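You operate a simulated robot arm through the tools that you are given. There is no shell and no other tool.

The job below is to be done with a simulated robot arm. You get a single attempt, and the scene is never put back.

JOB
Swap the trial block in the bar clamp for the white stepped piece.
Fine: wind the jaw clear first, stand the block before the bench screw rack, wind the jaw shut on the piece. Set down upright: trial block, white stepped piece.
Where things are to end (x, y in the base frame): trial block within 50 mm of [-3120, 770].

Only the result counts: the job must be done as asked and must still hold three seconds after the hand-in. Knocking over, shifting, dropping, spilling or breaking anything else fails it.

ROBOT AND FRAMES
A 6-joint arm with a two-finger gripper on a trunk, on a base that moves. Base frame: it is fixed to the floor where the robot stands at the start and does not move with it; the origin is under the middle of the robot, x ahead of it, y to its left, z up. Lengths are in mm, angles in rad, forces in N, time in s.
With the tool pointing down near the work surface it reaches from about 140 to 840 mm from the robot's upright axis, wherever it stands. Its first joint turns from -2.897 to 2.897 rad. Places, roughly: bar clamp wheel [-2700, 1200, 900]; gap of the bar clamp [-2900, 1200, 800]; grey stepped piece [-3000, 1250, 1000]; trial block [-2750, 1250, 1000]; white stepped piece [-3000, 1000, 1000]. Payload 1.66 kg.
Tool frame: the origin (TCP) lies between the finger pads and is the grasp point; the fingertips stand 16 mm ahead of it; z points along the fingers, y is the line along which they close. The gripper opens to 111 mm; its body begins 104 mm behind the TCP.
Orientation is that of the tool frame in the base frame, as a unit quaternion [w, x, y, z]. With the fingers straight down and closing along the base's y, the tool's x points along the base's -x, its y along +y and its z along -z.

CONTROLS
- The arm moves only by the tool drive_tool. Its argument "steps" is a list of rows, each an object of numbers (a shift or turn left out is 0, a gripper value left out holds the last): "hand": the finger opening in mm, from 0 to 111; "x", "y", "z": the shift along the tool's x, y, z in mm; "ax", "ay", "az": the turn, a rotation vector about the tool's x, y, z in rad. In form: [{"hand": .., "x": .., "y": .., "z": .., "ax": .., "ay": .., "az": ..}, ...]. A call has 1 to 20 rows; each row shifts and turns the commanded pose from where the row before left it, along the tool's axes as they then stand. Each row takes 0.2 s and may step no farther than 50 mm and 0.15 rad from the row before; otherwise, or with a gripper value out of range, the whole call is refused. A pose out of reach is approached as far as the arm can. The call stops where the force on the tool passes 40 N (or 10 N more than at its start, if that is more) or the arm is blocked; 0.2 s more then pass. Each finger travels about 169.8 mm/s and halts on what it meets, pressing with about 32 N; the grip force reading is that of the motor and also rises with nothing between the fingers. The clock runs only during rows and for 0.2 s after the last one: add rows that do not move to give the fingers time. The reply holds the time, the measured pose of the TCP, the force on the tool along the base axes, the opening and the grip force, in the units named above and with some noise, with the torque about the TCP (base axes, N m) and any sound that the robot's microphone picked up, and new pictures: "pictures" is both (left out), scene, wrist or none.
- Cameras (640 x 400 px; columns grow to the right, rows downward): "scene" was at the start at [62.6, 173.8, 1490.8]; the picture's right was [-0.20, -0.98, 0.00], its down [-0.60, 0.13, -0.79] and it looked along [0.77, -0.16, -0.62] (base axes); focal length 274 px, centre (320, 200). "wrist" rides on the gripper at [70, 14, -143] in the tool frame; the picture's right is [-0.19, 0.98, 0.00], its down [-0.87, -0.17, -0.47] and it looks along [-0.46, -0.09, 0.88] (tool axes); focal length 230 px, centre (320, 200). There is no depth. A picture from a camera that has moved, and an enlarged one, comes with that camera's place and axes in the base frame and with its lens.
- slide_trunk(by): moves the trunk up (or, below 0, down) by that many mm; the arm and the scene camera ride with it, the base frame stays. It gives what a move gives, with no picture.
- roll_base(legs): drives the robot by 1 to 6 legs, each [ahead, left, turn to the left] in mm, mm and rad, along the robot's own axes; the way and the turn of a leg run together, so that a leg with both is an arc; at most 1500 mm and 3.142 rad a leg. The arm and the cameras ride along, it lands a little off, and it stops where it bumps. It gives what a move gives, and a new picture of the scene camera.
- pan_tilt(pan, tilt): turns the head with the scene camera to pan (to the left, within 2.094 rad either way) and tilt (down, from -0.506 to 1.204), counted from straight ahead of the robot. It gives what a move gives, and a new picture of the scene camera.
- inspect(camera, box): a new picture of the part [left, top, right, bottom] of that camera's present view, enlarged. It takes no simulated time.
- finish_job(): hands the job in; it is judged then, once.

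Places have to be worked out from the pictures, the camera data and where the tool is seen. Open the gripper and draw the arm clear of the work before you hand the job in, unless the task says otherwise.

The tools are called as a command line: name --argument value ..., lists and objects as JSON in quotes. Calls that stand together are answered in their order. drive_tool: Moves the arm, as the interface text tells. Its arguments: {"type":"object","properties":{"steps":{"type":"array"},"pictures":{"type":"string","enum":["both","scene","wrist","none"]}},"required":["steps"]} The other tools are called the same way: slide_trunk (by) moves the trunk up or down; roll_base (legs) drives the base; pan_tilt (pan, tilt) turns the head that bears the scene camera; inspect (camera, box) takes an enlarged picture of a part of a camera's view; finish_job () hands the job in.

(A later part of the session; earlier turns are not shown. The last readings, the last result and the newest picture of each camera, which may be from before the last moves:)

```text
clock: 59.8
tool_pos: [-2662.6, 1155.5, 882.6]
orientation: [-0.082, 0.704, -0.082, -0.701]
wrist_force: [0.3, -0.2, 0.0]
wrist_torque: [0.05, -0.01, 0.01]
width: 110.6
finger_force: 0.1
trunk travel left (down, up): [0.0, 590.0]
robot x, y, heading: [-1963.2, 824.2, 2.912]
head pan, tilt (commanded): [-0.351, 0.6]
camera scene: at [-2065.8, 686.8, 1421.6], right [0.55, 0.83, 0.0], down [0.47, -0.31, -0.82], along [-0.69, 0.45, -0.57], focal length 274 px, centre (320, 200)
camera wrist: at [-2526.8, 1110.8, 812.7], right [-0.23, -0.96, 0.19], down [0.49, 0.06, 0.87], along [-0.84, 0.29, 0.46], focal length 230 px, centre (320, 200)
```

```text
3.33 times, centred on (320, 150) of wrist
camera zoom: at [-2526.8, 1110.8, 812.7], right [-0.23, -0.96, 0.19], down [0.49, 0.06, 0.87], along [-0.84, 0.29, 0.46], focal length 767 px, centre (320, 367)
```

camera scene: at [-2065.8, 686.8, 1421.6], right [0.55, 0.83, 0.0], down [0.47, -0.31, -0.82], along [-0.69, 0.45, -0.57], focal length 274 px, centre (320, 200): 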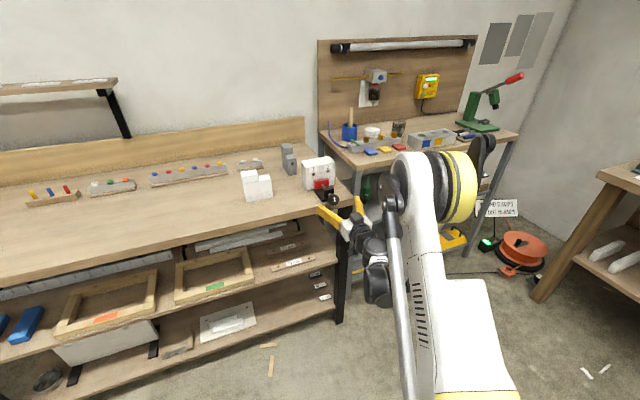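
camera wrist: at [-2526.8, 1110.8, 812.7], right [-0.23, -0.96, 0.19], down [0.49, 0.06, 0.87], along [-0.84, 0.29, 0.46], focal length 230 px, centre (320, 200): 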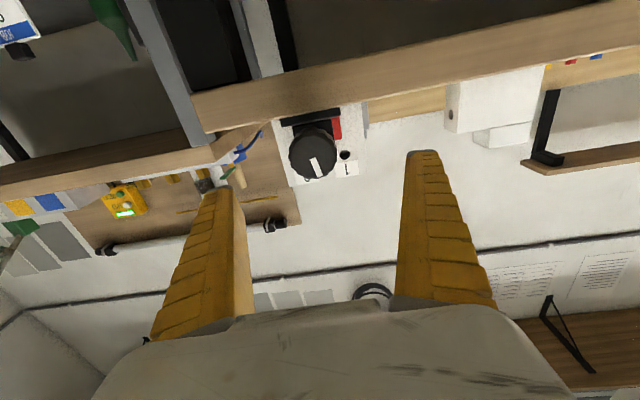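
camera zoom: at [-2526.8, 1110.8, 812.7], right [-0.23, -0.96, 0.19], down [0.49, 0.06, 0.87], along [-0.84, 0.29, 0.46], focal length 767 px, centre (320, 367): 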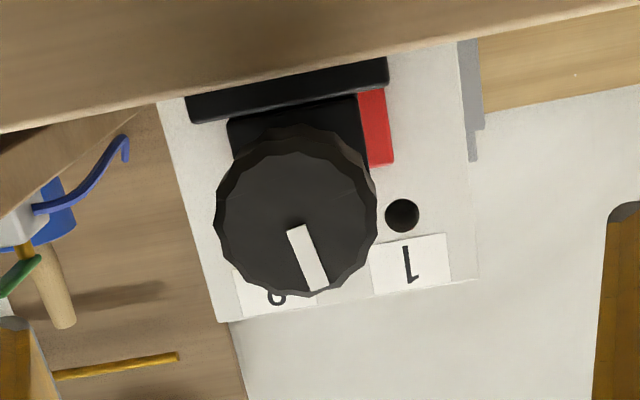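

The wheel centre appears ~12 mm below and ~3 mm right of the tool axis, front face ~44 mm ahead. I correct, advance so the pads straddle the wheel, and check before closing.

drive_tool --steps '[{"x": 11, "y": -2}, {"z": 22}, {"z": 20}, {}]' --pictures "both"

inspect --camera "wrist" --box '[230, 100, 430, 250]'

inspect --camera "scene" --box '[290, 140, 410, 260]'

```text
clock: 60.8
tool_pos: [-2705.0, 1167.6, 872.1]
orientation: [-0.082, 0.703, -0.083, -0.701]
wrist_force: [0.9, -0.7, 0.5]
wrist_torque: [-0.01, -0.04, 0.01]
width: 110.9
finger_force: 0.0
trunk travel left (down, up): [0.0, 590.0]
robot x, y, heading: [-1967.8, 827.4, 2.91]
head pan, tilt (commanded): [-0.351, 0.6]
camera scene: at [-2065.8, 686.7, 1421.6], right [0.55, 0.83, 0.0], down [0.47, -0.31, -0.83], along [-0.69, 0.45, -0.56], focal length 274 px, centre (320, 200)
camera wrist: at [-2568.9, 1122.4, 801.7], right [-0.23, -0.96, 0.19], down [0.49, 0.06, 0.87], along [-0.84, 0.29, 0.46], focal length 230 px, centre (320, 200)
```

scene: 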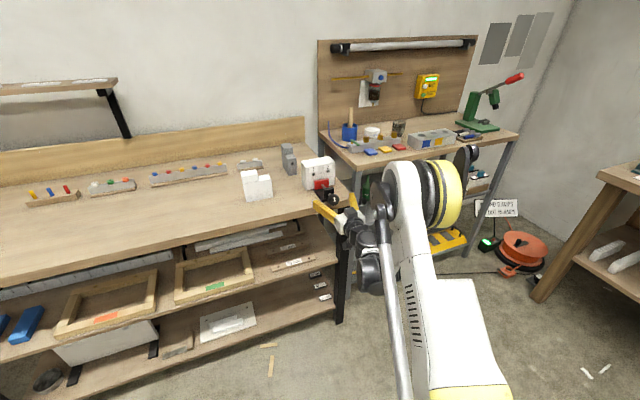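
wrist: 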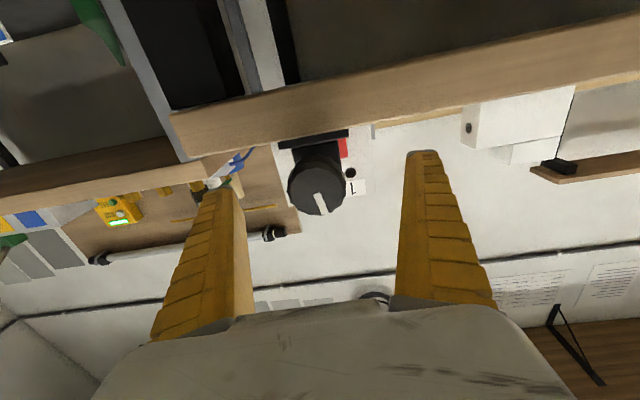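

```text
2.67 times, centred on (330, 175) of wrist
camera zoom: at [-2568.9, 1122.4, 801.7], right [-0.23, -0.96, 0.19], down [0.49, 0.06, 0.87], along [-0.84, 0.29, 0.46], focal length 614 px, centre (293, 267)
```

zoom: 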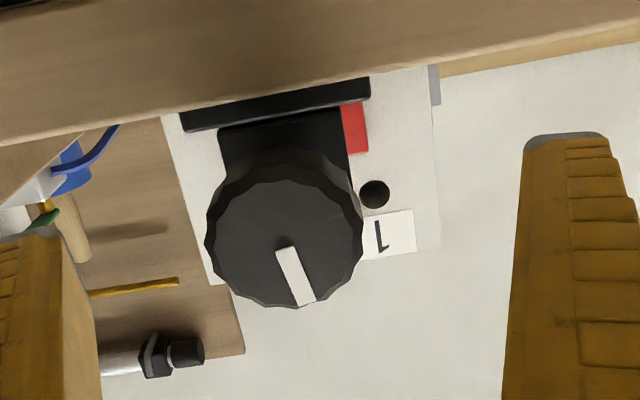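

```text
3.33 times, centred on (350, 200) of scene
camera zoom: at [-2065.8, 686.7, 1421.6], right [0.55, 0.83, 0.0], down [0.47, -0.31, -0.83], along [-0.69, 0.45, -0.56], focal length 913 px, centre (220, 200)
```

zoom: 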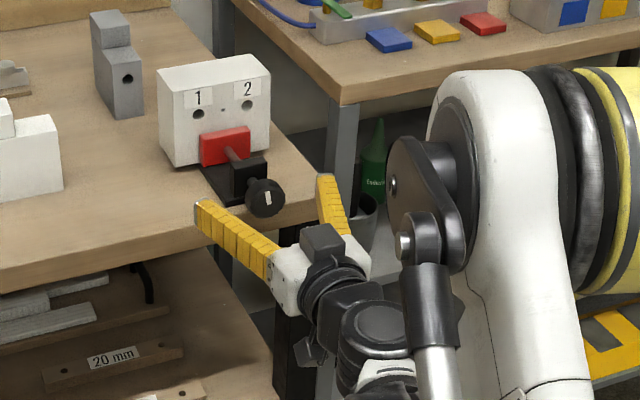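

Two wrist views triangulate the wheel: front face U≈2898 (TCP is 5 mm past it), centre z≈867, diameter ~39 mm, thickness ~22 mm. I lower 5 mm, advance 6 mm and close on the wheel.

drive_tool --steps '[{"x": 5, "z": 6}, {"hand": 60}, {"hand": 30}, {"hand": 20}, {}, {}]' --pictures "both"

inspect --camera "wrist" --box '[230, 100, 430, 250]'

inspect --camera "scene" --box '[290, 140, 410, 260]'

```text
clock: 62.2
tool_pos: [-2708.4, 1170.3, 867.7]
orientation: [-0.082, 0.703, -0.082, -0.702]
wrist_force: [0.0, 10.6, 3.4]
wrist_torque: [0.13, 0.67, 0.02]
width: 37.8
finger_force: 34.2
trunk travel left (down, up): [0.0, 590.0]
robot x, y, heading: [-1964.9, 824.7, 2.907]
head pan, tilt (commanded): [-0.351, 0.6]
camera scene: at [-2065.2, 687.6, 1421.7], right [0.55, 0.83, 0.0], down [0.47, -0.31, -0.83], along [-0.69, 0.45, -0.56], focal length 274 px, centre (320, 200)
camera wrist: at [-2573.9, 1125.0, 797.5], right [-0.23, -0.95, 0.19], down [0.5, 0.05, 0.87], along [-0.84, 0.29, 0.46], focal length 230 px, centre (320, 200)
```

scene: 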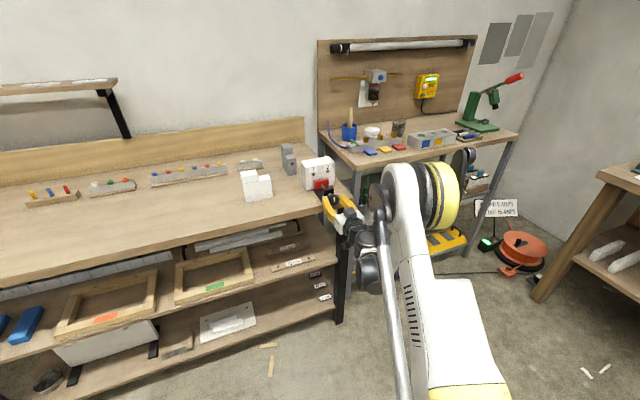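
wrist: 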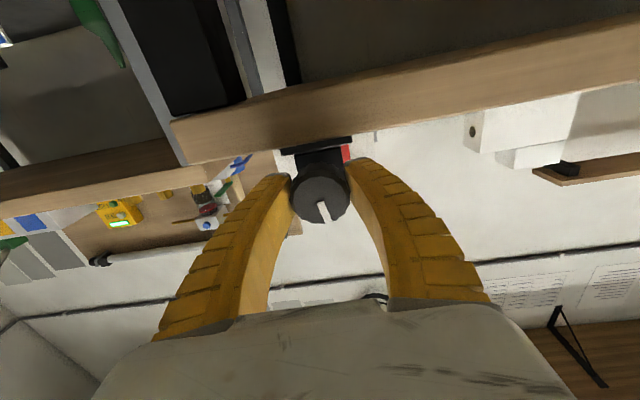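

```text
2.67 times, centred on (330, 175) of wrist
camera zoom: at [-2573.9, 1125.0, 797.5], right [-0.23, -0.95, 0.19], down [0.5, 0.05, 0.87], along [-0.84, 0.29, 0.46], focal length 614 px, centre (293, 267)
```

zoom: 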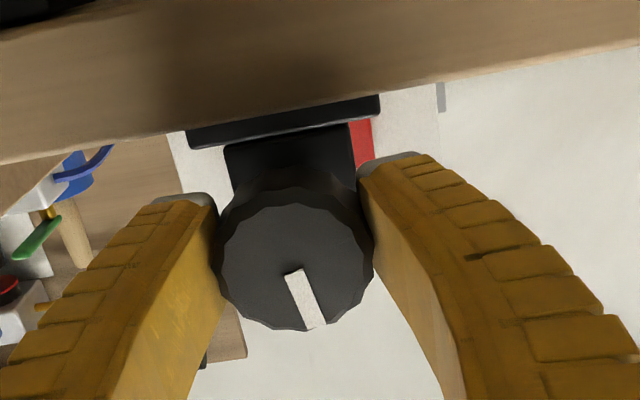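

```text
3.33 times, centred on (350, 200) of scene
camera zoom: at [-2065.2, 687.6, 1421.7], right [0.55, 0.83, 0.0], down [0.47, -0.31, -0.83], along [-0.69, 0.45, -0.56], focal length 913 px, centre (220, 200)
```

zoom: 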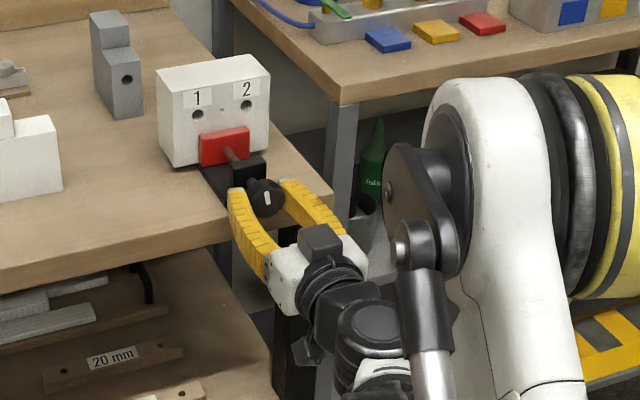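

The wheel is gripped (37.8 mm). I ease sideways 1.5 mm to relieve the lateral force, then turn counter-clockwise (az negative) by 0.75 rad and watch the jaw.

drive_tool --steps '[{"y": -1.5}, {"az": -0.15}, {"az": -0.15}, {"az": -0.15}, {"az": -0.15}, {"az": -0.15}, {}]' --pictures "both"

inspect --camera "scene" --box '[290, 140, 410, 260]'

```text
clock: 63.8
tool_pos: [-2709.4, 1171.3, 868.6]
orientation: [-0.333, 0.684, 0.181, -0.623]
wrist_force: [-7.6, 15.1, 27.8]
wrist_torque: [0.1, 0.57, 0.49]
width: 36.7
finger_force: 34.3
trunk travel left (down, up): [0.0, 590.0]
robot x, y, heading: [-1968.0, 829.7, 2.912]
head pan, tilt (commanded): [-0.351, 0.6]
camera scene: at [-2063.8, 687.1, 1421.8], right [0.55, 0.83, 0.0], down [0.47, -0.31, -0.83], along [-0.69, 0.45, -0.56], focal length 274 px, centre (320, 200)
camera wrist: at [-2560.9, 1175.6, 807.3], right [-0.19, -0.82, -0.53], down [0.35, -0.56, 0.75], along [-0.92, -0.04, 0.4], focal length 230 px, centre (320, 200)
```

scene: 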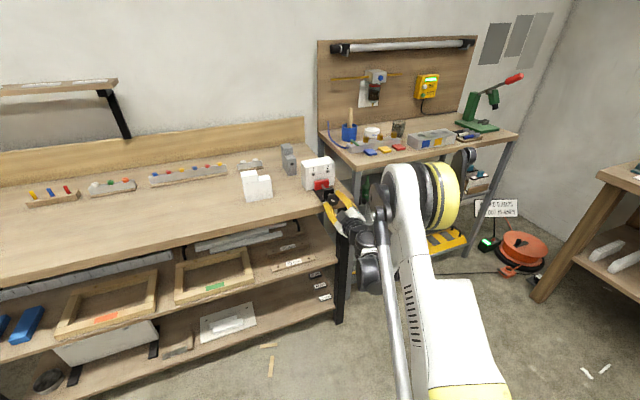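
wrist: 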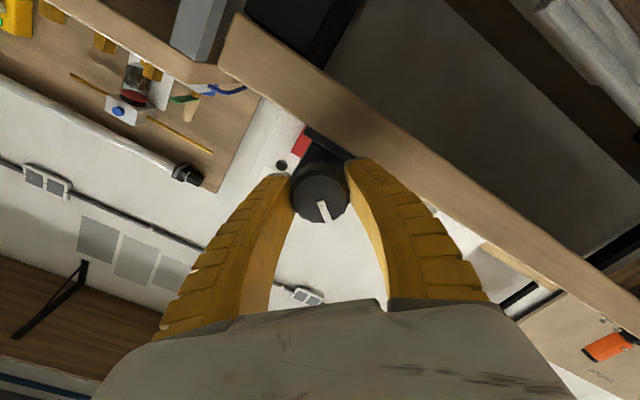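

```text
3.33 times, centred on (350, 200) of scene
camera zoom: at [-2063.8, 687.1, 1421.8], right [0.55, 0.83, 0.0], down [0.47, -0.31, -0.83], along [-0.69, 0.45, -0.56], focal length 913 px, centre (220, 200)
```

zoom: 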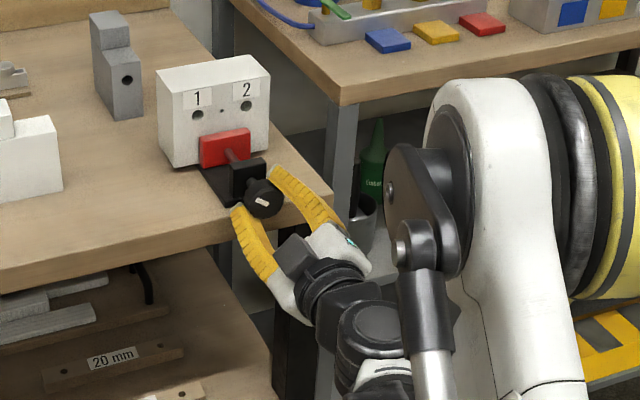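

The wheel follows the gripper. I nudge the tool up ~2 mm to relieve the vertical force and turn another 0.75 rad.

drive_tool --steps '[{"x": -1.5, "y": -1.5}, {"az": -0.15}, {"az": -0.15}, {"az": -0.15}, {"az": -0.15}, {"az": -0.15}, {}]' --pictures "both"

inspect --camera "scene" --box '[290, 140, 410, 260]'

```text
clock: 65.4
tool_pos: [-2710.0, 1170.4, 869.3]
orientation: [-0.533, 0.576, 0.421, -0.455]
wrist_force: [11.2, 7.2, -1.5]
wrist_torque: [0.09, 0.32, -0.08]
width: 35.5
finger_force: 33.7
trunk travel left (down, up): [0.0, 590.0]
robot x, y, heading: [-1966.0, 824.7, 2.909]
head pan, tilt (commanded): [-0.351, 0.6]
camera scene: at [-2064.7, 687.6, 1421.7], right [0.55, 0.83, 0.0], down [0.47, -0.31, -0.83], along [-0.69, 0.45, -0.56], focal length 274 px, centre (320, 200)
camera wrist: at [-2554.4, 1205.0, 852.2], right [-0.04, -0.26, -0.96], down [0.26, -0.94, 0.24], along [-0.97, -0.24, 0.11], focal length 230 px, centre (320, 200)
```

scene: 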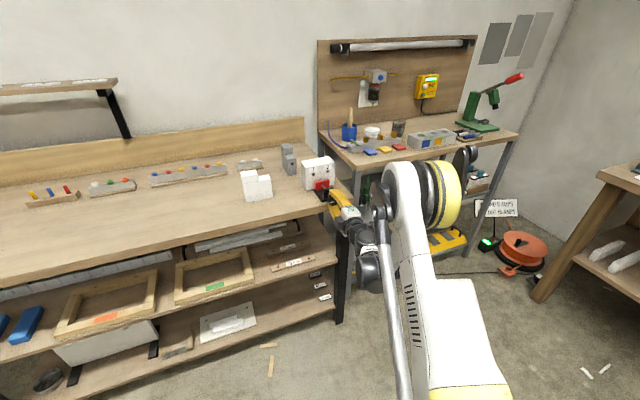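
wrist: 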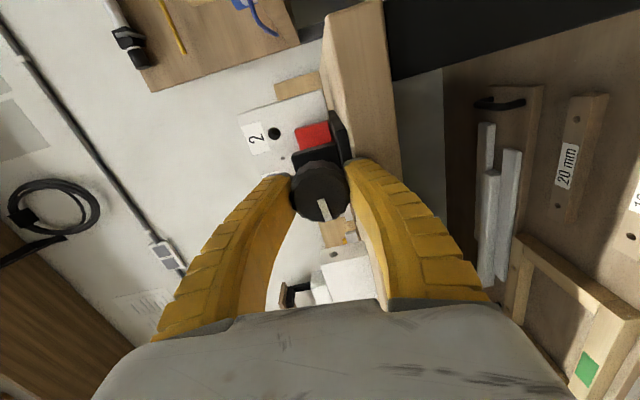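

```text
3.33 times, centred on (350, 200) of scene
camera zoom: at [-2064.7, 687.6, 1421.7], right [0.55, 0.83, 0.0], down [0.47, -0.31, -0.83], along [-0.69, 0.45, -0.56], focal length 913 px, centre (220, 200)
```

zoom: 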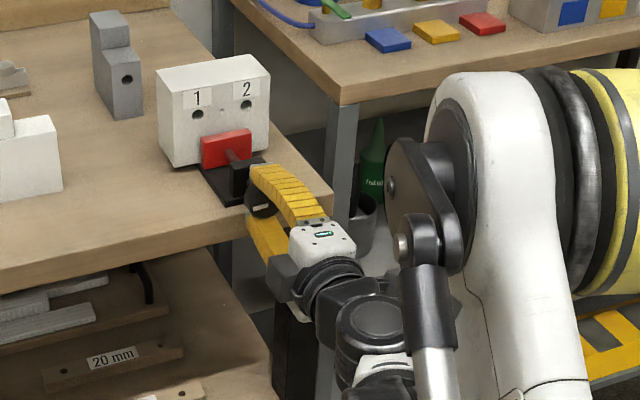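

The jaw seems to be backing off slightly. I continue turning 1.5 rad more.

drive_tool --steps '[{"az": -0.15}, {"az": -0.15}, {"az": -0.15}, {"az": -0.15}, {"az": -0.15}, {"az": -0.15}, {"az": -0.15}, {"az": -0.15}, {"az": -0.15}, {"az": -0.15}, {}]' --pictures "both"

inspect --camera "scene" --box '[290, 140, 410, 260]'

```text
clock: 65.9
tool_pos: [-2711.7, 1169.9, 869.8]
orientation: [0.566, -0.555, -0.472, 0.386]
wrist_force: [7.9, 3.0, 3.8]
wrist_torque: [0.13, 0.45, -0.44]
width: 36.3
finger_force: 34.3
out of reach, approached as far as the arm can: row 1, 2
trunk travel left (down, up): [0.0, 590.0]
robot x, y, heading: [-1963.7, 826.1, 2.909]
head pan, tilt (commanded): [-0.351, 0.6]
stopped in row 2: the force on the tool passed its limit at 45 N (the readings are from after the stop); the commanded pose is now the measured one
camera scene: at [-2064.5, 687.6, 1421.7], right [0.55, 0.83, 0.0], down [0.47, -0.31, -0.83], along [-0.69, 0.46, -0.56], focal length 274 px, centre (320, 200)
camera wrist: at [-2554.3, 1201.2, 871.6], right [0.04, -0.1, -0.99], down [0.22, -0.97, 0.1], along [-0.98, -0.22, -0.01], focal length 230 px, centre (320, 200)
```

scene: 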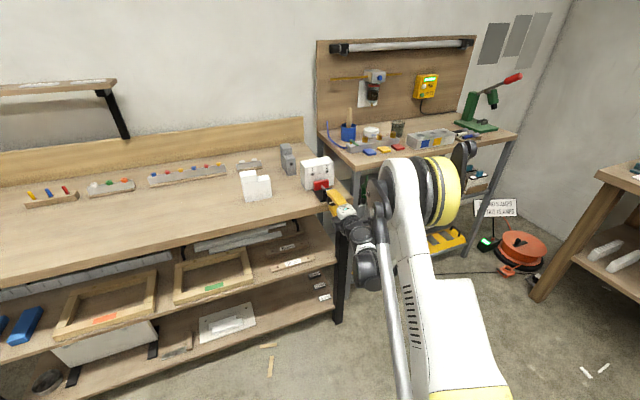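
wrist: 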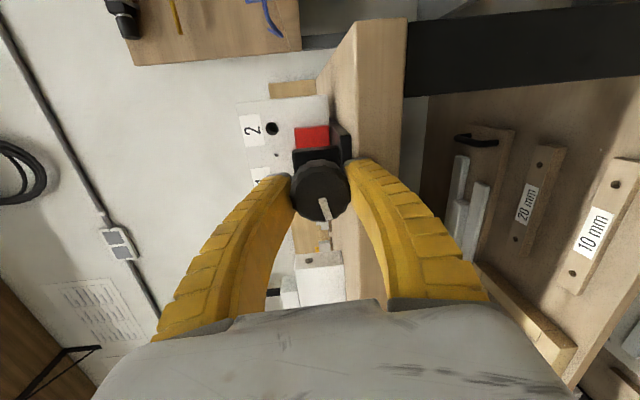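

```text
3.33 times, centred on (350, 200) of scene
camera zoom: at [-2064.5, 687.6, 1421.7], right [0.55, 0.83, 0.0], down [0.47, -0.31, -0.83], along [-0.69, 0.46, -0.56], focal length 913 px, centre (220, 200)
```

zoom: 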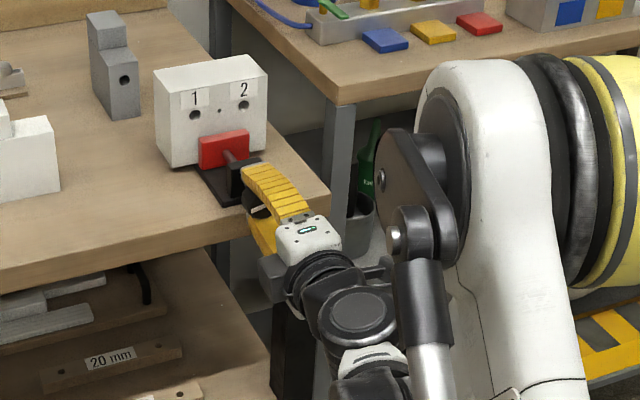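

The wrist reached its joint limit near -1.65 rad. I open the fingers, square the tool up, and turn it back the other way for a fresh bite.

drive_tool --steps '[{"hand": 111}, {"hand": 111}, {"ax": 0.064, "ay": -0.0255}, {"az": 0.15}, {"az": 0.15}, {"az": 0.15}, {"az": 0.15}, {"az": 0.15}, {"az": 0.15}, {"az": 0.15}, {"az": 0.15}, {"az": 0.15}, {"az": 0.15}, {"az": 0.15}, {"az": 0.15}, {"az": 0.15}, {"az": 0.15}, {"az": 0.15}, {"az": 0.15}, {}]' --pictures "both"

inspect --camera "scene" --box '[290, 140, 410, 260]'

```text
clock: 70.1
tool_pos: [-2713.3, 1167.4, 869.7]
orientation: [-0.155, -0.642, 0.346, 0.667]
wrist_force: [0.7, -0.9, -0.5]
wrist_torque: [0.0, 0.01, -0.01]
width: 111.0
finger_force: 0.0
out of reach, approached as far as the arm can: row 3
trunk travel left (down, up): [0.0, 590.0]
robot x, y, heading: [-1968.5, 823.9, 2.907]
head pan, tilt (commanded): [-0.351, 0.6]
camera scene: at [-2065.8, 687.3, 1421.6], right [0.55, 0.83, 0.0], down [0.47, -0.31, -0.83], along [-0.69, 0.46, -0.56], focal length 274 px, centre (320, 200)
camera wrist: at [-2587.6, 1076.8, 833.8], right [-0.21, -0.58, 0.79], down [0.6, 0.56, 0.57], along [-0.77, 0.59, 0.23], focal length 230 px, centre (320, 200)
```

scene: 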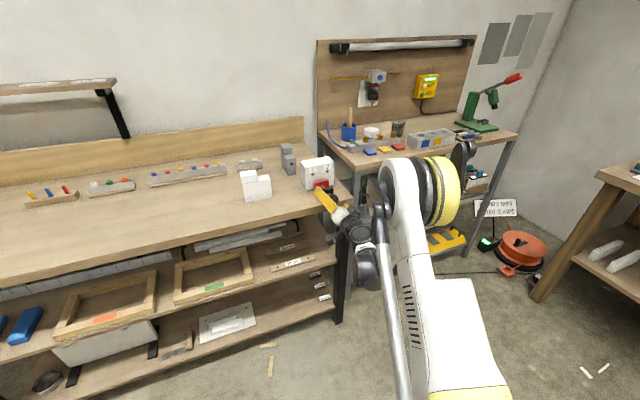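
wrist: 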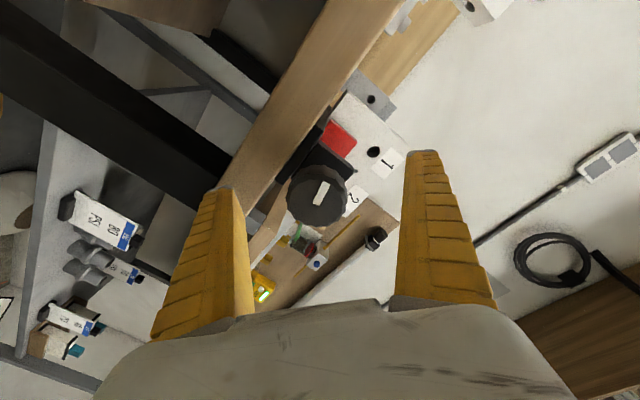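

```text
3.33 times, centred on (350, 200) of scene
camera zoom: at [-2065.8, 687.3, 1421.6], right [0.55, 0.83, 0.0], down [0.47, -0.31, -0.83], along [-0.69, 0.46, -0.56], focal length 913 px, centre (220, 200)
```

zoom: 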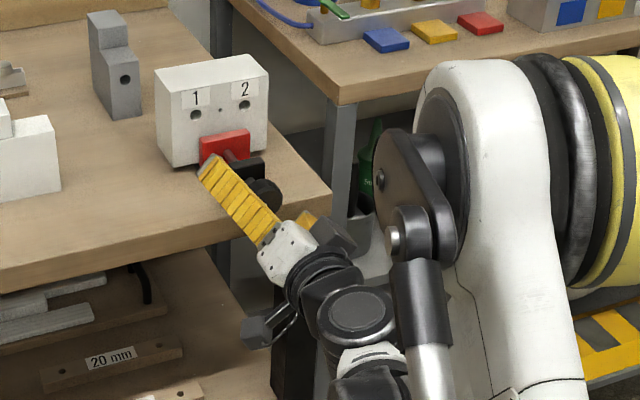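

The tool is at +0.72 rad, slightly tilted. I square it (ax, ay), shift ~4 mm right back onto the wheel axis, and turn 1.5 rad further to gain stroke.

drive_tool --steps '[{"ax": -0.065, "ay": -0.0276}, {"x": -2.6, "y": -3.0}, {"az": 0.15}, {"az": 0.15}, {"az": 0.15}, {"az": 0.15}, {"az": 0.15}, {"az": 0.15}, {"az": 0.15}, {"az": 0.15}, {"az": 0.15}, {"az": 0.15}, {}]' --pictures "both"

inspect --camera "wrist" --box '[230, 100, 430, 250]'

```text
clock: 72.9
tool_pos: [-2711.5, 1171.6, 870.3]
orientation: [-0.594, -0.238, 0.665, 0.386]
wrist_force: [0.1, -0.3, 0.4]
wrist_torque: [0.01, 0.0, 0.01]
width: 111.1
finger_force: 0.0
trunk travel left (down, up): [0.0, 590.0]
robot x, y, heading: [-1967.3, 820.5, 2.906]
head pan, tilt (commanded): [-0.351, 0.6]
camera scene: at [-2065.8, 687.3, 1421.6], right [0.55, 0.83, 0.0], down [0.47, -0.31, -0.83], along [-0.69, 0.46, -0.56], focal length 274 px, centre (320, 200)
camera wrist: at [-2583.7, 1093.5, 920.8], right [0.17, 0.73, 0.67], down [0.59, 0.46, -0.66], along [-0.79, 0.51, -0.35], focal length 230 px, centre (320, 200)
```

scene: 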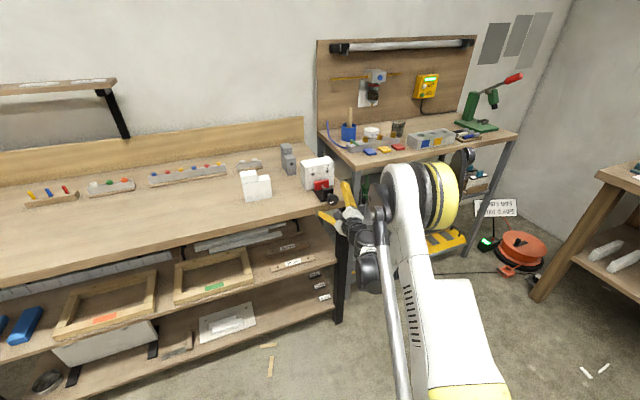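
wrist: 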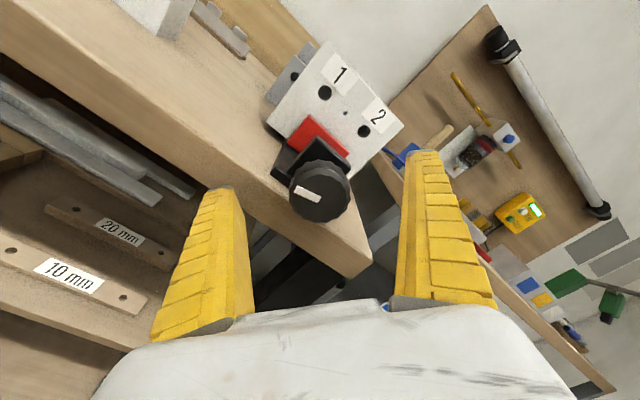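

```text
2.67 times, centred on (330, 175) of wrist
camera zoom: at [-2583.7, 1093.5, 920.8], right [0.17, 0.73, 0.67], down [0.59, 0.46, -0.66], along [-0.79, 0.51, -0.35], focal length 614 px, centre (293, 267)
```

zoom: 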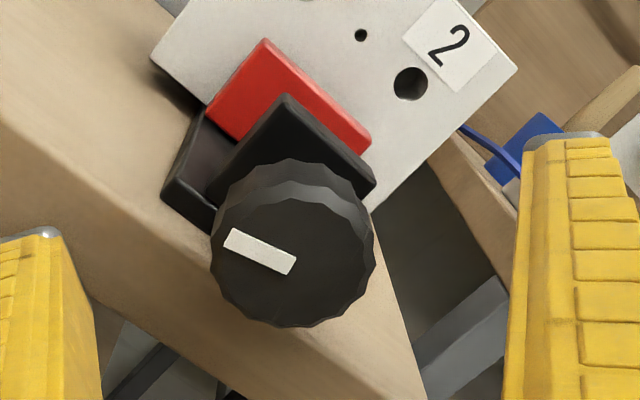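

Pose is square now at +2.22 rad with no limit yet. I turn another 1.35 rad open, then grip.

drive_tool --steps '[{"az": 0.15}, {"az": 0.15}, {"az": 0.15}, {"az": 0.15}, {"az": 0.15}, {"az": 0.15}, {"az": 0.15}, {"az": 0.15}, {"az": 0.15}, {}]' --pictures "wrist"

inspect --camera "wrist" --box '[230, 50, 430, 250]'

```text
clock: 75.1
tool_pos: [-2711.2, 1171.4, 868.7]
orientation: [0.704, -0.23, -0.668, 0.07]
wrist_force: [0.6, 0.5, 0.4]
wrist_torque: [-0.01, -0.04, -0.06]
width: 110.9
finger_force: 0.1
trunk travel left (down, up): [0.0, 590.0]
robot x, y, heading: [-1966.2, 824.9, 2.906]
head pan, tilt (commanded): [-0.351, 0.6]
camera wrist: at [-2563.0, 1179.7, 925.2], right [0.19, 0.79, -0.58], down [0.34, -0.61, -0.72], along [-0.92, -0.06, -0.38], focal length 230 px, centre (320, 200)
```

wrist: 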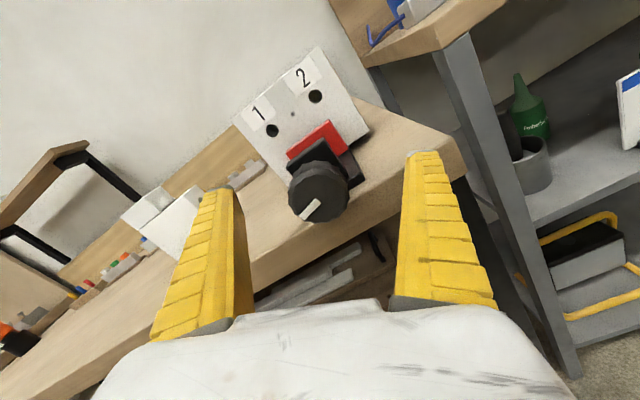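

```text
2.00 times, centred on (330, 150) of wrist
camera zoom: at [-2563.0, 1179.7, 925.2], right [0.19, 0.79, -0.58], down [0.34, -0.61, -0.72], along [-0.92, -0.06, -0.38], focal length 460 px, centre (300, 300)
```

zoom: 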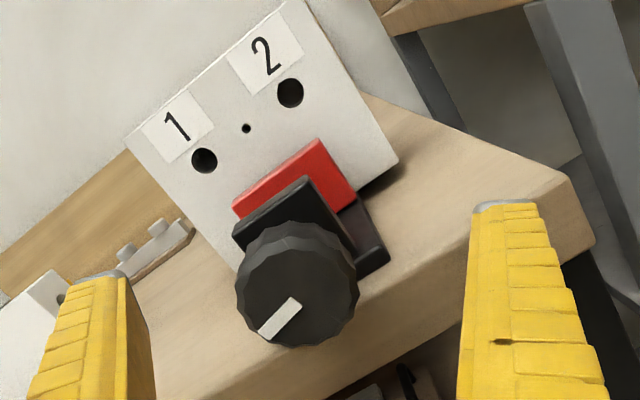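

Still no limit at +3.57 rad; this gives a long stroke. I nudge slightly onto the wheel centre, grip and turn counter-clockwise.

drive_tool --steps '[{"x": 1.7, "y": 0.3, "z": -3}, {"hand": 60}, {"hand": 30}, {"hand": 20}, {}, {"az": -0.15}, {"az": -0.15}, {"az": -0.15}, {"az": -0.15}, {"az": -0.15}, {"az": -0.15}, {"az": -0.15}, {}]' --pictures "both"

inspect --camera "wrist" --box '[230, 50, 430, 250]'

```text
clock: 77.9
tool_pos: [-2709.2, 1171.4, 870.9]
orientation: [-0.644, -0.138, 0.693, 0.294]
wrist_force: [16.3, -25.4, -23.0]
wrist_torque: [-0.06, -0.2, 0.47]
width: 35.8
finger_force: 34.2
trunk travel left (down, up): [0.0, 590.0]
robot x, y, heading: [-1966.2, 822.4, 2.906]
head pan, tilt (commanded): [-0.351, 0.6]
camera scene: at [-2066.3, 685.7, 1421.3], right [0.55, 0.83, 0.0], down [0.47, -0.31, -0.83], along [-0.69, 0.46, -0.56], focal length 274 px, centre (320, 200)
camera wrist: at [-2576.8, 1109.1, 933.5], right [0.21, 0.88, 0.42], down [0.54, 0.25, -0.8], along [-0.81, 0.4, -0.43], focal length 230 px, centre (320, 200)
```

scene: 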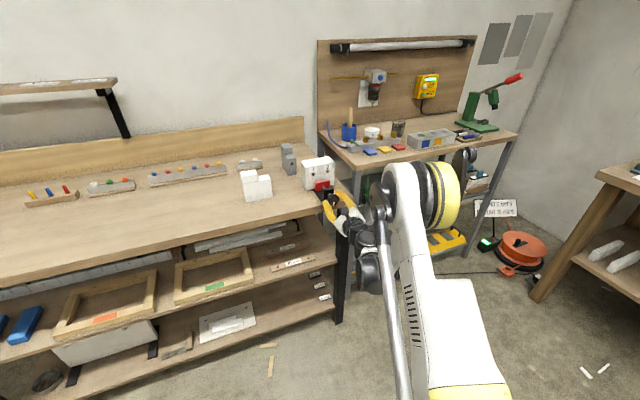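
wrist: 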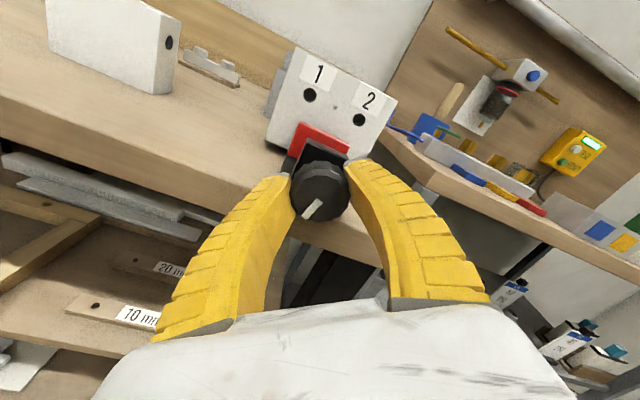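

```text
2.00 times, centred on (330, 150) of wrist
camera zoom: at [-2576.8, 1109.1, 933.5], right [0.21, 0.88, 0.42], down [0.54, 0.25, -0.8], along [-0.81, 0.4, -0.43], focal length 460 px, centre (300, 300)
```

zoom: 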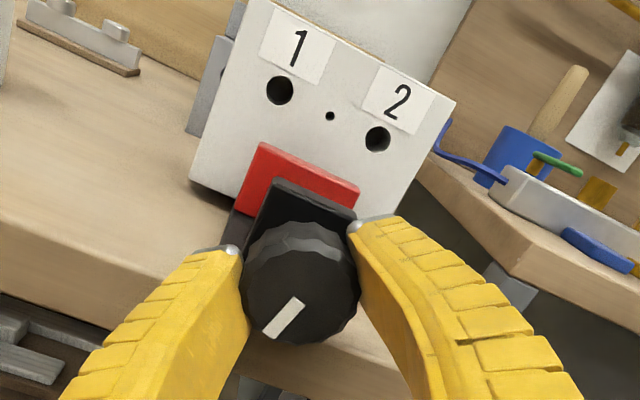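

Force is building (tool pushed left, down, and back as the wheel winds out). I relieve by ~2 mm in those directions and keep turning.

drive_tool --steps '[{"x": -0.5, "y": -2.8, "z": -2}, {"az": -0.15}, {"az": -0.15}, {"az": -0.15}, {"az": -0.15, "z": -0.5}, {"az": -0.15}, {"az": -0.15}, {"az": -0.15}, {"az": -0.15, "z": -0.5}, {"az": -0.15}, {"az": -0.15}, {}]' --pictures "both"

inspect --camera "scene" --box '[290, 140, 410, 260]'

```text
clock: 80.5
tool_pos: [-2705.3, 1169.1, 870.4]
orientation: [-0.271, -0.572, 0.413, 0.655]
wrist_force: [-1.2, 0.9, 15.3]
wrist_torque: [-0.61, 0.17, 0.01]
width: 34.0
finger_force: 34.4
trunk travel left (down, up): [0.0, 590.0]
robot x, y, heading: [-1959.9, 825.3, 2.902]
head pan, tilt (commanded): [-0.351, 0.6]
camera scene: at [-2064.4, 686.8, 1421.7], right [0.55, 0.83, 0.0], down [0.47, -0.31, -0.83], along [-0.69, 0.46, -0.56], focal length 274 px, centre (320, 200)
camera wrist: at [-2582.0, 1072.8, 842.8], right [-0.08, -0.34, 0.94], down [0.65, 0.69, 0.31], along [-0.76, 0.63, 0.17], focal length 230 px, centre (320, 200)
```

scene: 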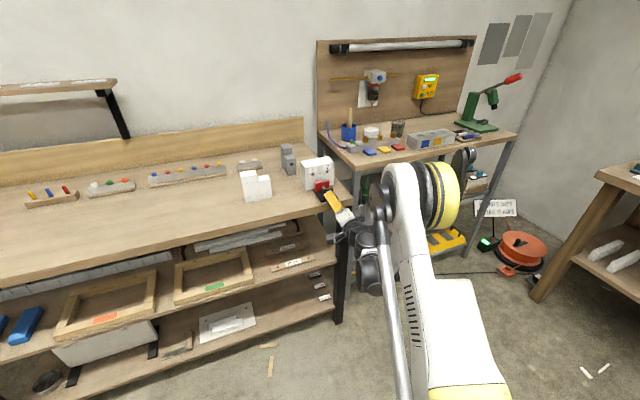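
wrist: 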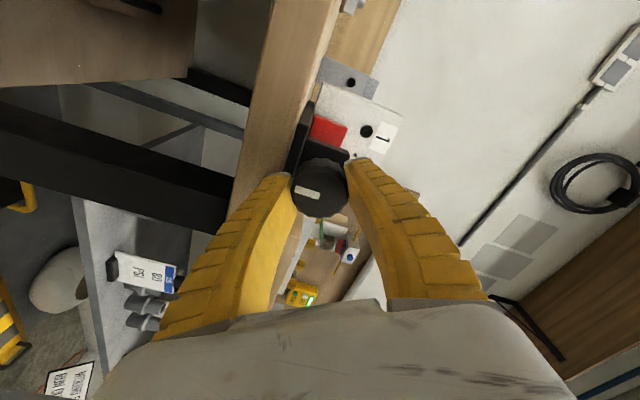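

```text
3.33 times, centred on (350, 200) of scene
camera zoom: at [-2064.4, 686.8, 1421.7], right [0.55, 0.83, 0.0], down [0.47, -0.31, -0.83], along [-0.69, 0.46, -0.56], focal length 913 px, centre (220, 200)
```

zoom: 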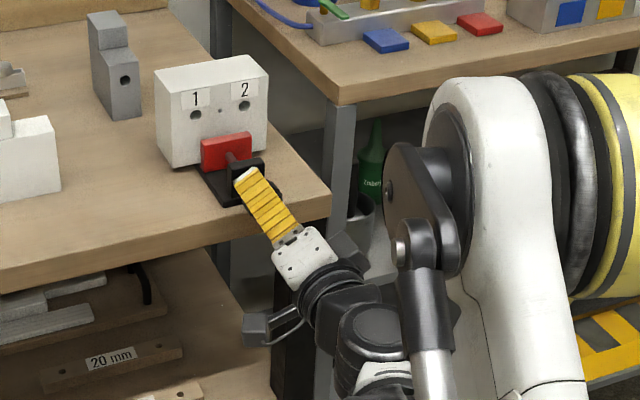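

The jaw is clearly backing away from the block. I continue the stroke with the tool following the wheel outwards.

drive_tool --steps '[{"x": -0.5, "y": 0.9, "az": -0.1}, {"az": -0.15, "z": -0.4}, {"az": -0.15, "z": -0.4}, {"az": -0.15, "z": -0.4}, {"az": -0.15, "z": -0.4}, {"az": -0.15, "z": -0.4}, {"az": -0.15, "z": -0.4}, {"az": -0.15, "z": -0.4}, {"az": -0.15, "z": -0.4}, {"az": -0.15, "z": -0.4}, {"az": -0.15, "z": -0.4}, {"az": -0.15, "z": -0.4}, {"az": -0.15, "z": -0.4}, {"az": -0.15, "z": -0.4}, {}]' --pictures "both"

inspect --camera "scene" --box '[290, 140, 410, 260]'

```text
clock: 83.7
tool_pos: [-2701.2, 1168.9, 870.7]
orientation: [-0.418, 0.651, 0.274, -0.571]
wrist_force: [-5.2, 2.4, 1.5]
wrist_torque: [-0.29, 0.03, 0.03]
width: 33.4
finger_force: 33.9
trunk travel left (down, up): [0.0, 590.0]
robot x, y, heading: [-1965.1, 826.4, 2.903]
head pan, tilt (commanded): [-0.351, 0.6]
camera scene: at [-2066.2, 687.5, 1421.6], right [0.55, 0.83, 0.0], down [0.47, -0.31, -0.82], along [-0.69, 0.46, -0.57], focal length 274 px, centre (320, 200)
camera wrist: at [-2550.1, 1187.9, 820.7], right [-0.16, -0.65, -0.74], down [0.31, -0.75, 0.59], along [-0.94, -0.14, 0.32], focal length 230 px, centre (320, 200)
```

scene: 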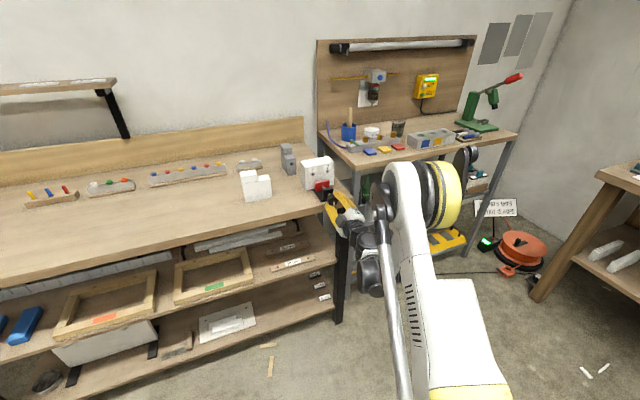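
wrist: 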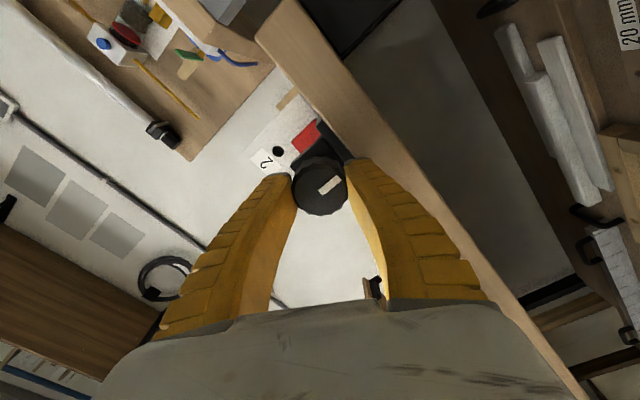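

```text
3.33 times, centred on (350, 200) of scene
camera zoom: at [-2066.2, 687.5, 1421.6], right [0.55, 0.83, 0.0], down [0.47, -0.31, -0.82], along [-0.69, 0.46, -0.57], focal length 913 px, centre (220, 200)
```

zoom: 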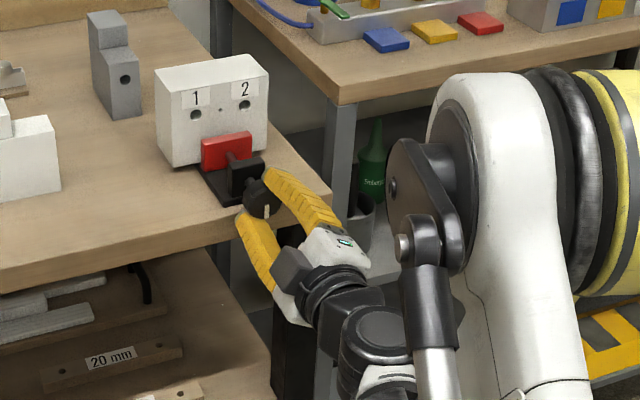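

The mark no longer moved with the fingers, so the wheel slipped in that stroke—possibly the jaw reached its open stop. I zoom in tightly on the jaw to measure the gap.

inspect --camera "scene" --box '[296, 150, 346, 215]'

inspect --camera "wrist" --box '[240, 80, 400, 230]'

```text
6.15 times, centred on (321, 182) of scene
camera zoom: at [-2066.2, 687.5, 1421.6], right [0.55, 0.83, 0.0], down [0.47, -0.31, -0.82], along [-0.69, 0.46, -0.57], focal length 1686 px, centre (314, 308)
```

zoom: 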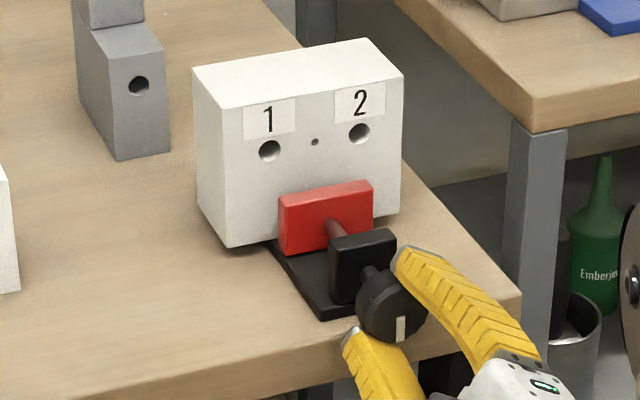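

```text
2.67 times, centred on (320, 155) of wrist
camera zoom: at [-2550.1, 1187.9, 820.7], right [-0.16, -0.65, -0.74], down [0.31, -0.75, 0.59], along [-0.94, -0.14, 0.32], focal length 614 px, centre (320, 320)
```

zoom: 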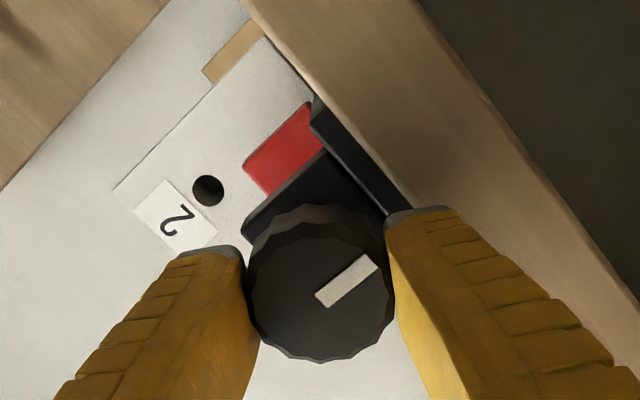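

By comparing jaw-corner pixels before and after, the jaw has moved back ~12 mm from the block, which is clear. I open the fingers, retreat from the wheel, and square the tool's roll.

drive_tool --steps '[{"hand": 111}, {"hand": 111}, {"z": -30}, {"z": -30}, {"az": 0.15}, {"az": 0.15}, {"az": 0.15}, {"az": 0.15}, {"az": 0.15}, {"az": 0.15}, {"az": 0.13}, {"x": -40}, {"x": -40}, {"x": -40}, {"x": -40}, {}]' --pictures "both"

inspect --camera "scene" --box '[296, 150, 346, 215]'

```text
clock: 87.1
tool_pos: [-2649.8, 1160.7, 1035.1]
orientation: [0.083, -0.702, 0.083, 0.703]
wrist_force: [0.3, 0.6, -0.2]
wrist_torque: [-0.01, -0.02, -0.01]
width: 110.9
finger_force: 0.0
out of reach, approached as far as the arm can: row 4
trunk travel left (down, up): [0.0, 590.0]
robot x, y, heading: [-1968.6, 824.6, 2.899]
head pan, tilt (commanded): [-0.351, 0.6]
camera scene: at [-2065.6, 687.2, 1421.5], right [0.55, 0.83, 0.0], down [0.47, -0.31, -0.83], along [-0.69, 0.46, -0.56], focal length 274 px, centre (320, 200)
camera wrist: at [-2514.0, 1115.0, 962.7], right [-0.23, -0.95, 0.19], down [0.5, 0.05, 0.86], along [-0.84, 0.29, 0.46], focal length 230 px, centre (320, 200)
```

scene: 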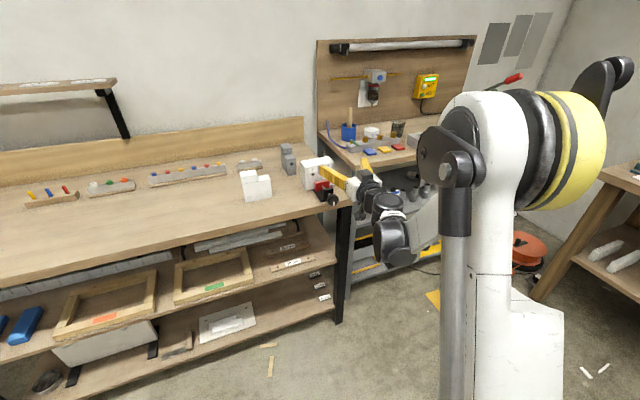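
wrist: 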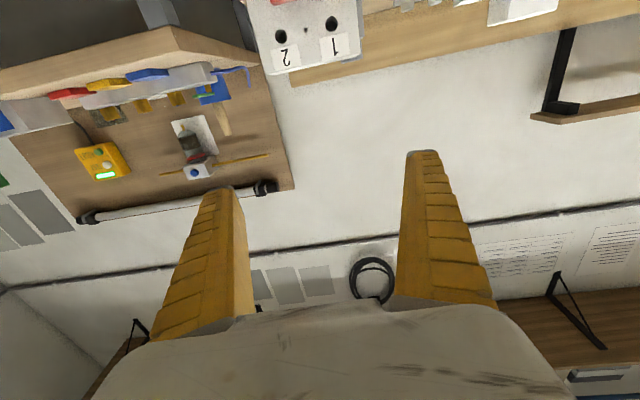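

```text
6.15 times, centred on (321, 182) of scene
camera zoom: at [-2065.6, 687.2, 1421.5], right [0.55, 0.83, 0.0], down [0.47, -0.31, -0.83], along [-0.69, 0.46, -0.56], focal length 1686 px, centre (314, 308)
```

zoom: 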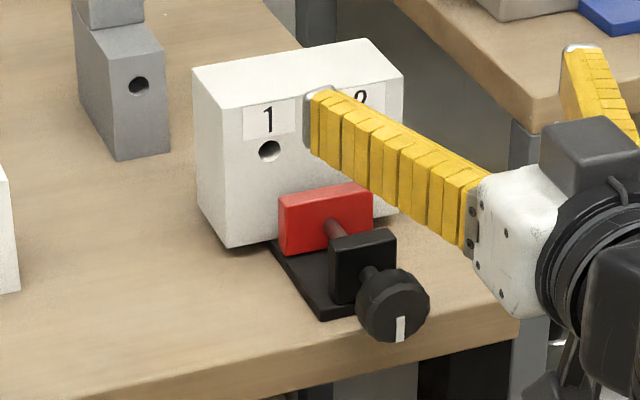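

Clear of the wheel. I raise the tool and trunk, then pitch the tool back to pointing down.

drive_tool --steps '[{"x": -45}, {"x": -45}, {"ay": 0.15}, {"ay": 0.15}, {"ay": 0.15}, {"ay": 0.15}, {"ay": 0.15}, {"ay": 0.15}, {"ay": 0.15}, {"ay": 0.15}, {"ay": 0.15}, {"ay": 0.15}, {"ay": 0.0708}, {}]' --pictures "none"

slide_trunk --by 75

```text
clock: 90.1
tool_pos: [-2644.8, 1157.3, 1122.2]
orientation: [-0.001, 0.993, -0.117, -0.019]
wrist_force: [-0.7, 0.3, -0.1]
wrist_torque: [0.0, 0.0, 0.02]
width: 110.6
finger_force: 0.0
out of reach, approached as far as the arm can: row 13
trunk travel left (down, up): [0.0, 590.0]
robot x, y, heading: [-1962.1, 828.7, 2.901]
head pan, tilt (commanded): [-0.351, 0.6]
```

```text
clock: 91.2
tool_pos: [-2645.3, 1156.8, 1198.5]
orientation: [-0.002, 0.993, -0.117, -0.018]
wrist_force: [-0.1, -0.4, -0.4]
wrist_torque: [0.0, 0.02, -0.01]
width: 111.0
finger_force: 0.1
trunk travel left (down, up): [-75.0, 515.0]
robot x, y, heading: [-1969.0, 824.5, 2.904]
head pan, tilt (commanded): [-0.351, 0.6]
```

I pull the tool in toward the robot, then drive back to the bench-side station.

drive_tool --steps '[{"x": 45}, {"x": 45}, {"x": 45}, {"x": 45}]' --pictures "none"

roll_base --legs '[[405, 80, 0.003]]'

pan_tilt --pan -0.2 --tilt 0.75

```text
clock: 92.2
tool_pos: [-2469.1, 1112.5, 1188.9]
orientation: [-0.002, 0.993, -0.117, -0.019]
wrist_force: [0.9, -0.5, 0.1]
wrist_torque: [0.0, 0.0, -0.01]
width: 110.6
finger_force: 0.1
trunk travel left (down, up): [-75.0, 515.0]
robot x, y, heading: [-1965.0, 825.5, 2.906]
head pan, tilt (commanded): [-0.351, 0.6]
```

```text
clock: 94.8
tool_pos: [-2891.6, 1129.5, 1187.7]
orientation: [-0.002, 0.993, -0.115, -0.018]
wrist_force: [0.3, 0.8, 0.2]
wrist_torque: [-0.01, 0.01, -0.01]
width: 111.2
finger_force: 0.1
trunk travel left (down, up): [-75.0, 515.0]
robot x, y, heading: [-2389.1, 844.8, 2.911]
head pan, tilt (commanded): [-0.351, 0.6]
camera scene: at [-2485.0, 705.7, 1496.5], right [0.55, 0.84, 0.0], down [0.47, -0.31, -0.82], along [-0.69, 0.45, -0.57], focal length 274 px, centre (320, 200)
```

scene: 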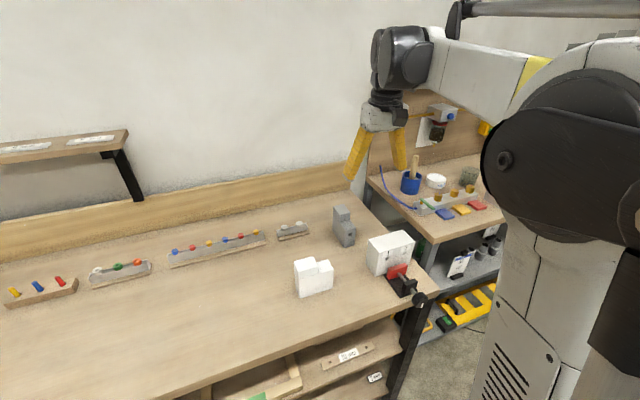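

```text
clock: 95.5
tool_pos: [-2890.8, 1130.7, 1189.1]
orientation: [-0.001, 0.993, -0.115, -0.019]
wrist_force: [0.1, -0.6, 0.6]
wrist_torque: [-0.03, 0.01, -0.03]
width: 110.6
finger_force: 0.2
trunk travel left (down, up): [-75.0, 515.0]
robot x, y, heading: [-2384.4, 849.4, 2.91]
head pan, tilt (commanded): [-0.201, 0.75]
camera scene: at [-2486.1, 691.8, 1483.7], right [0.42, 0.91, 0.0], down [0.62, -0.29, -0.73], along [-0.66, 0.31, -0.68], focal length 274 px, centre (320, 200)
```

scene: 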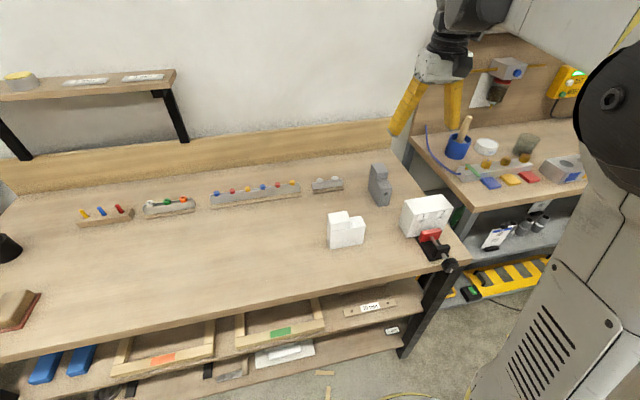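

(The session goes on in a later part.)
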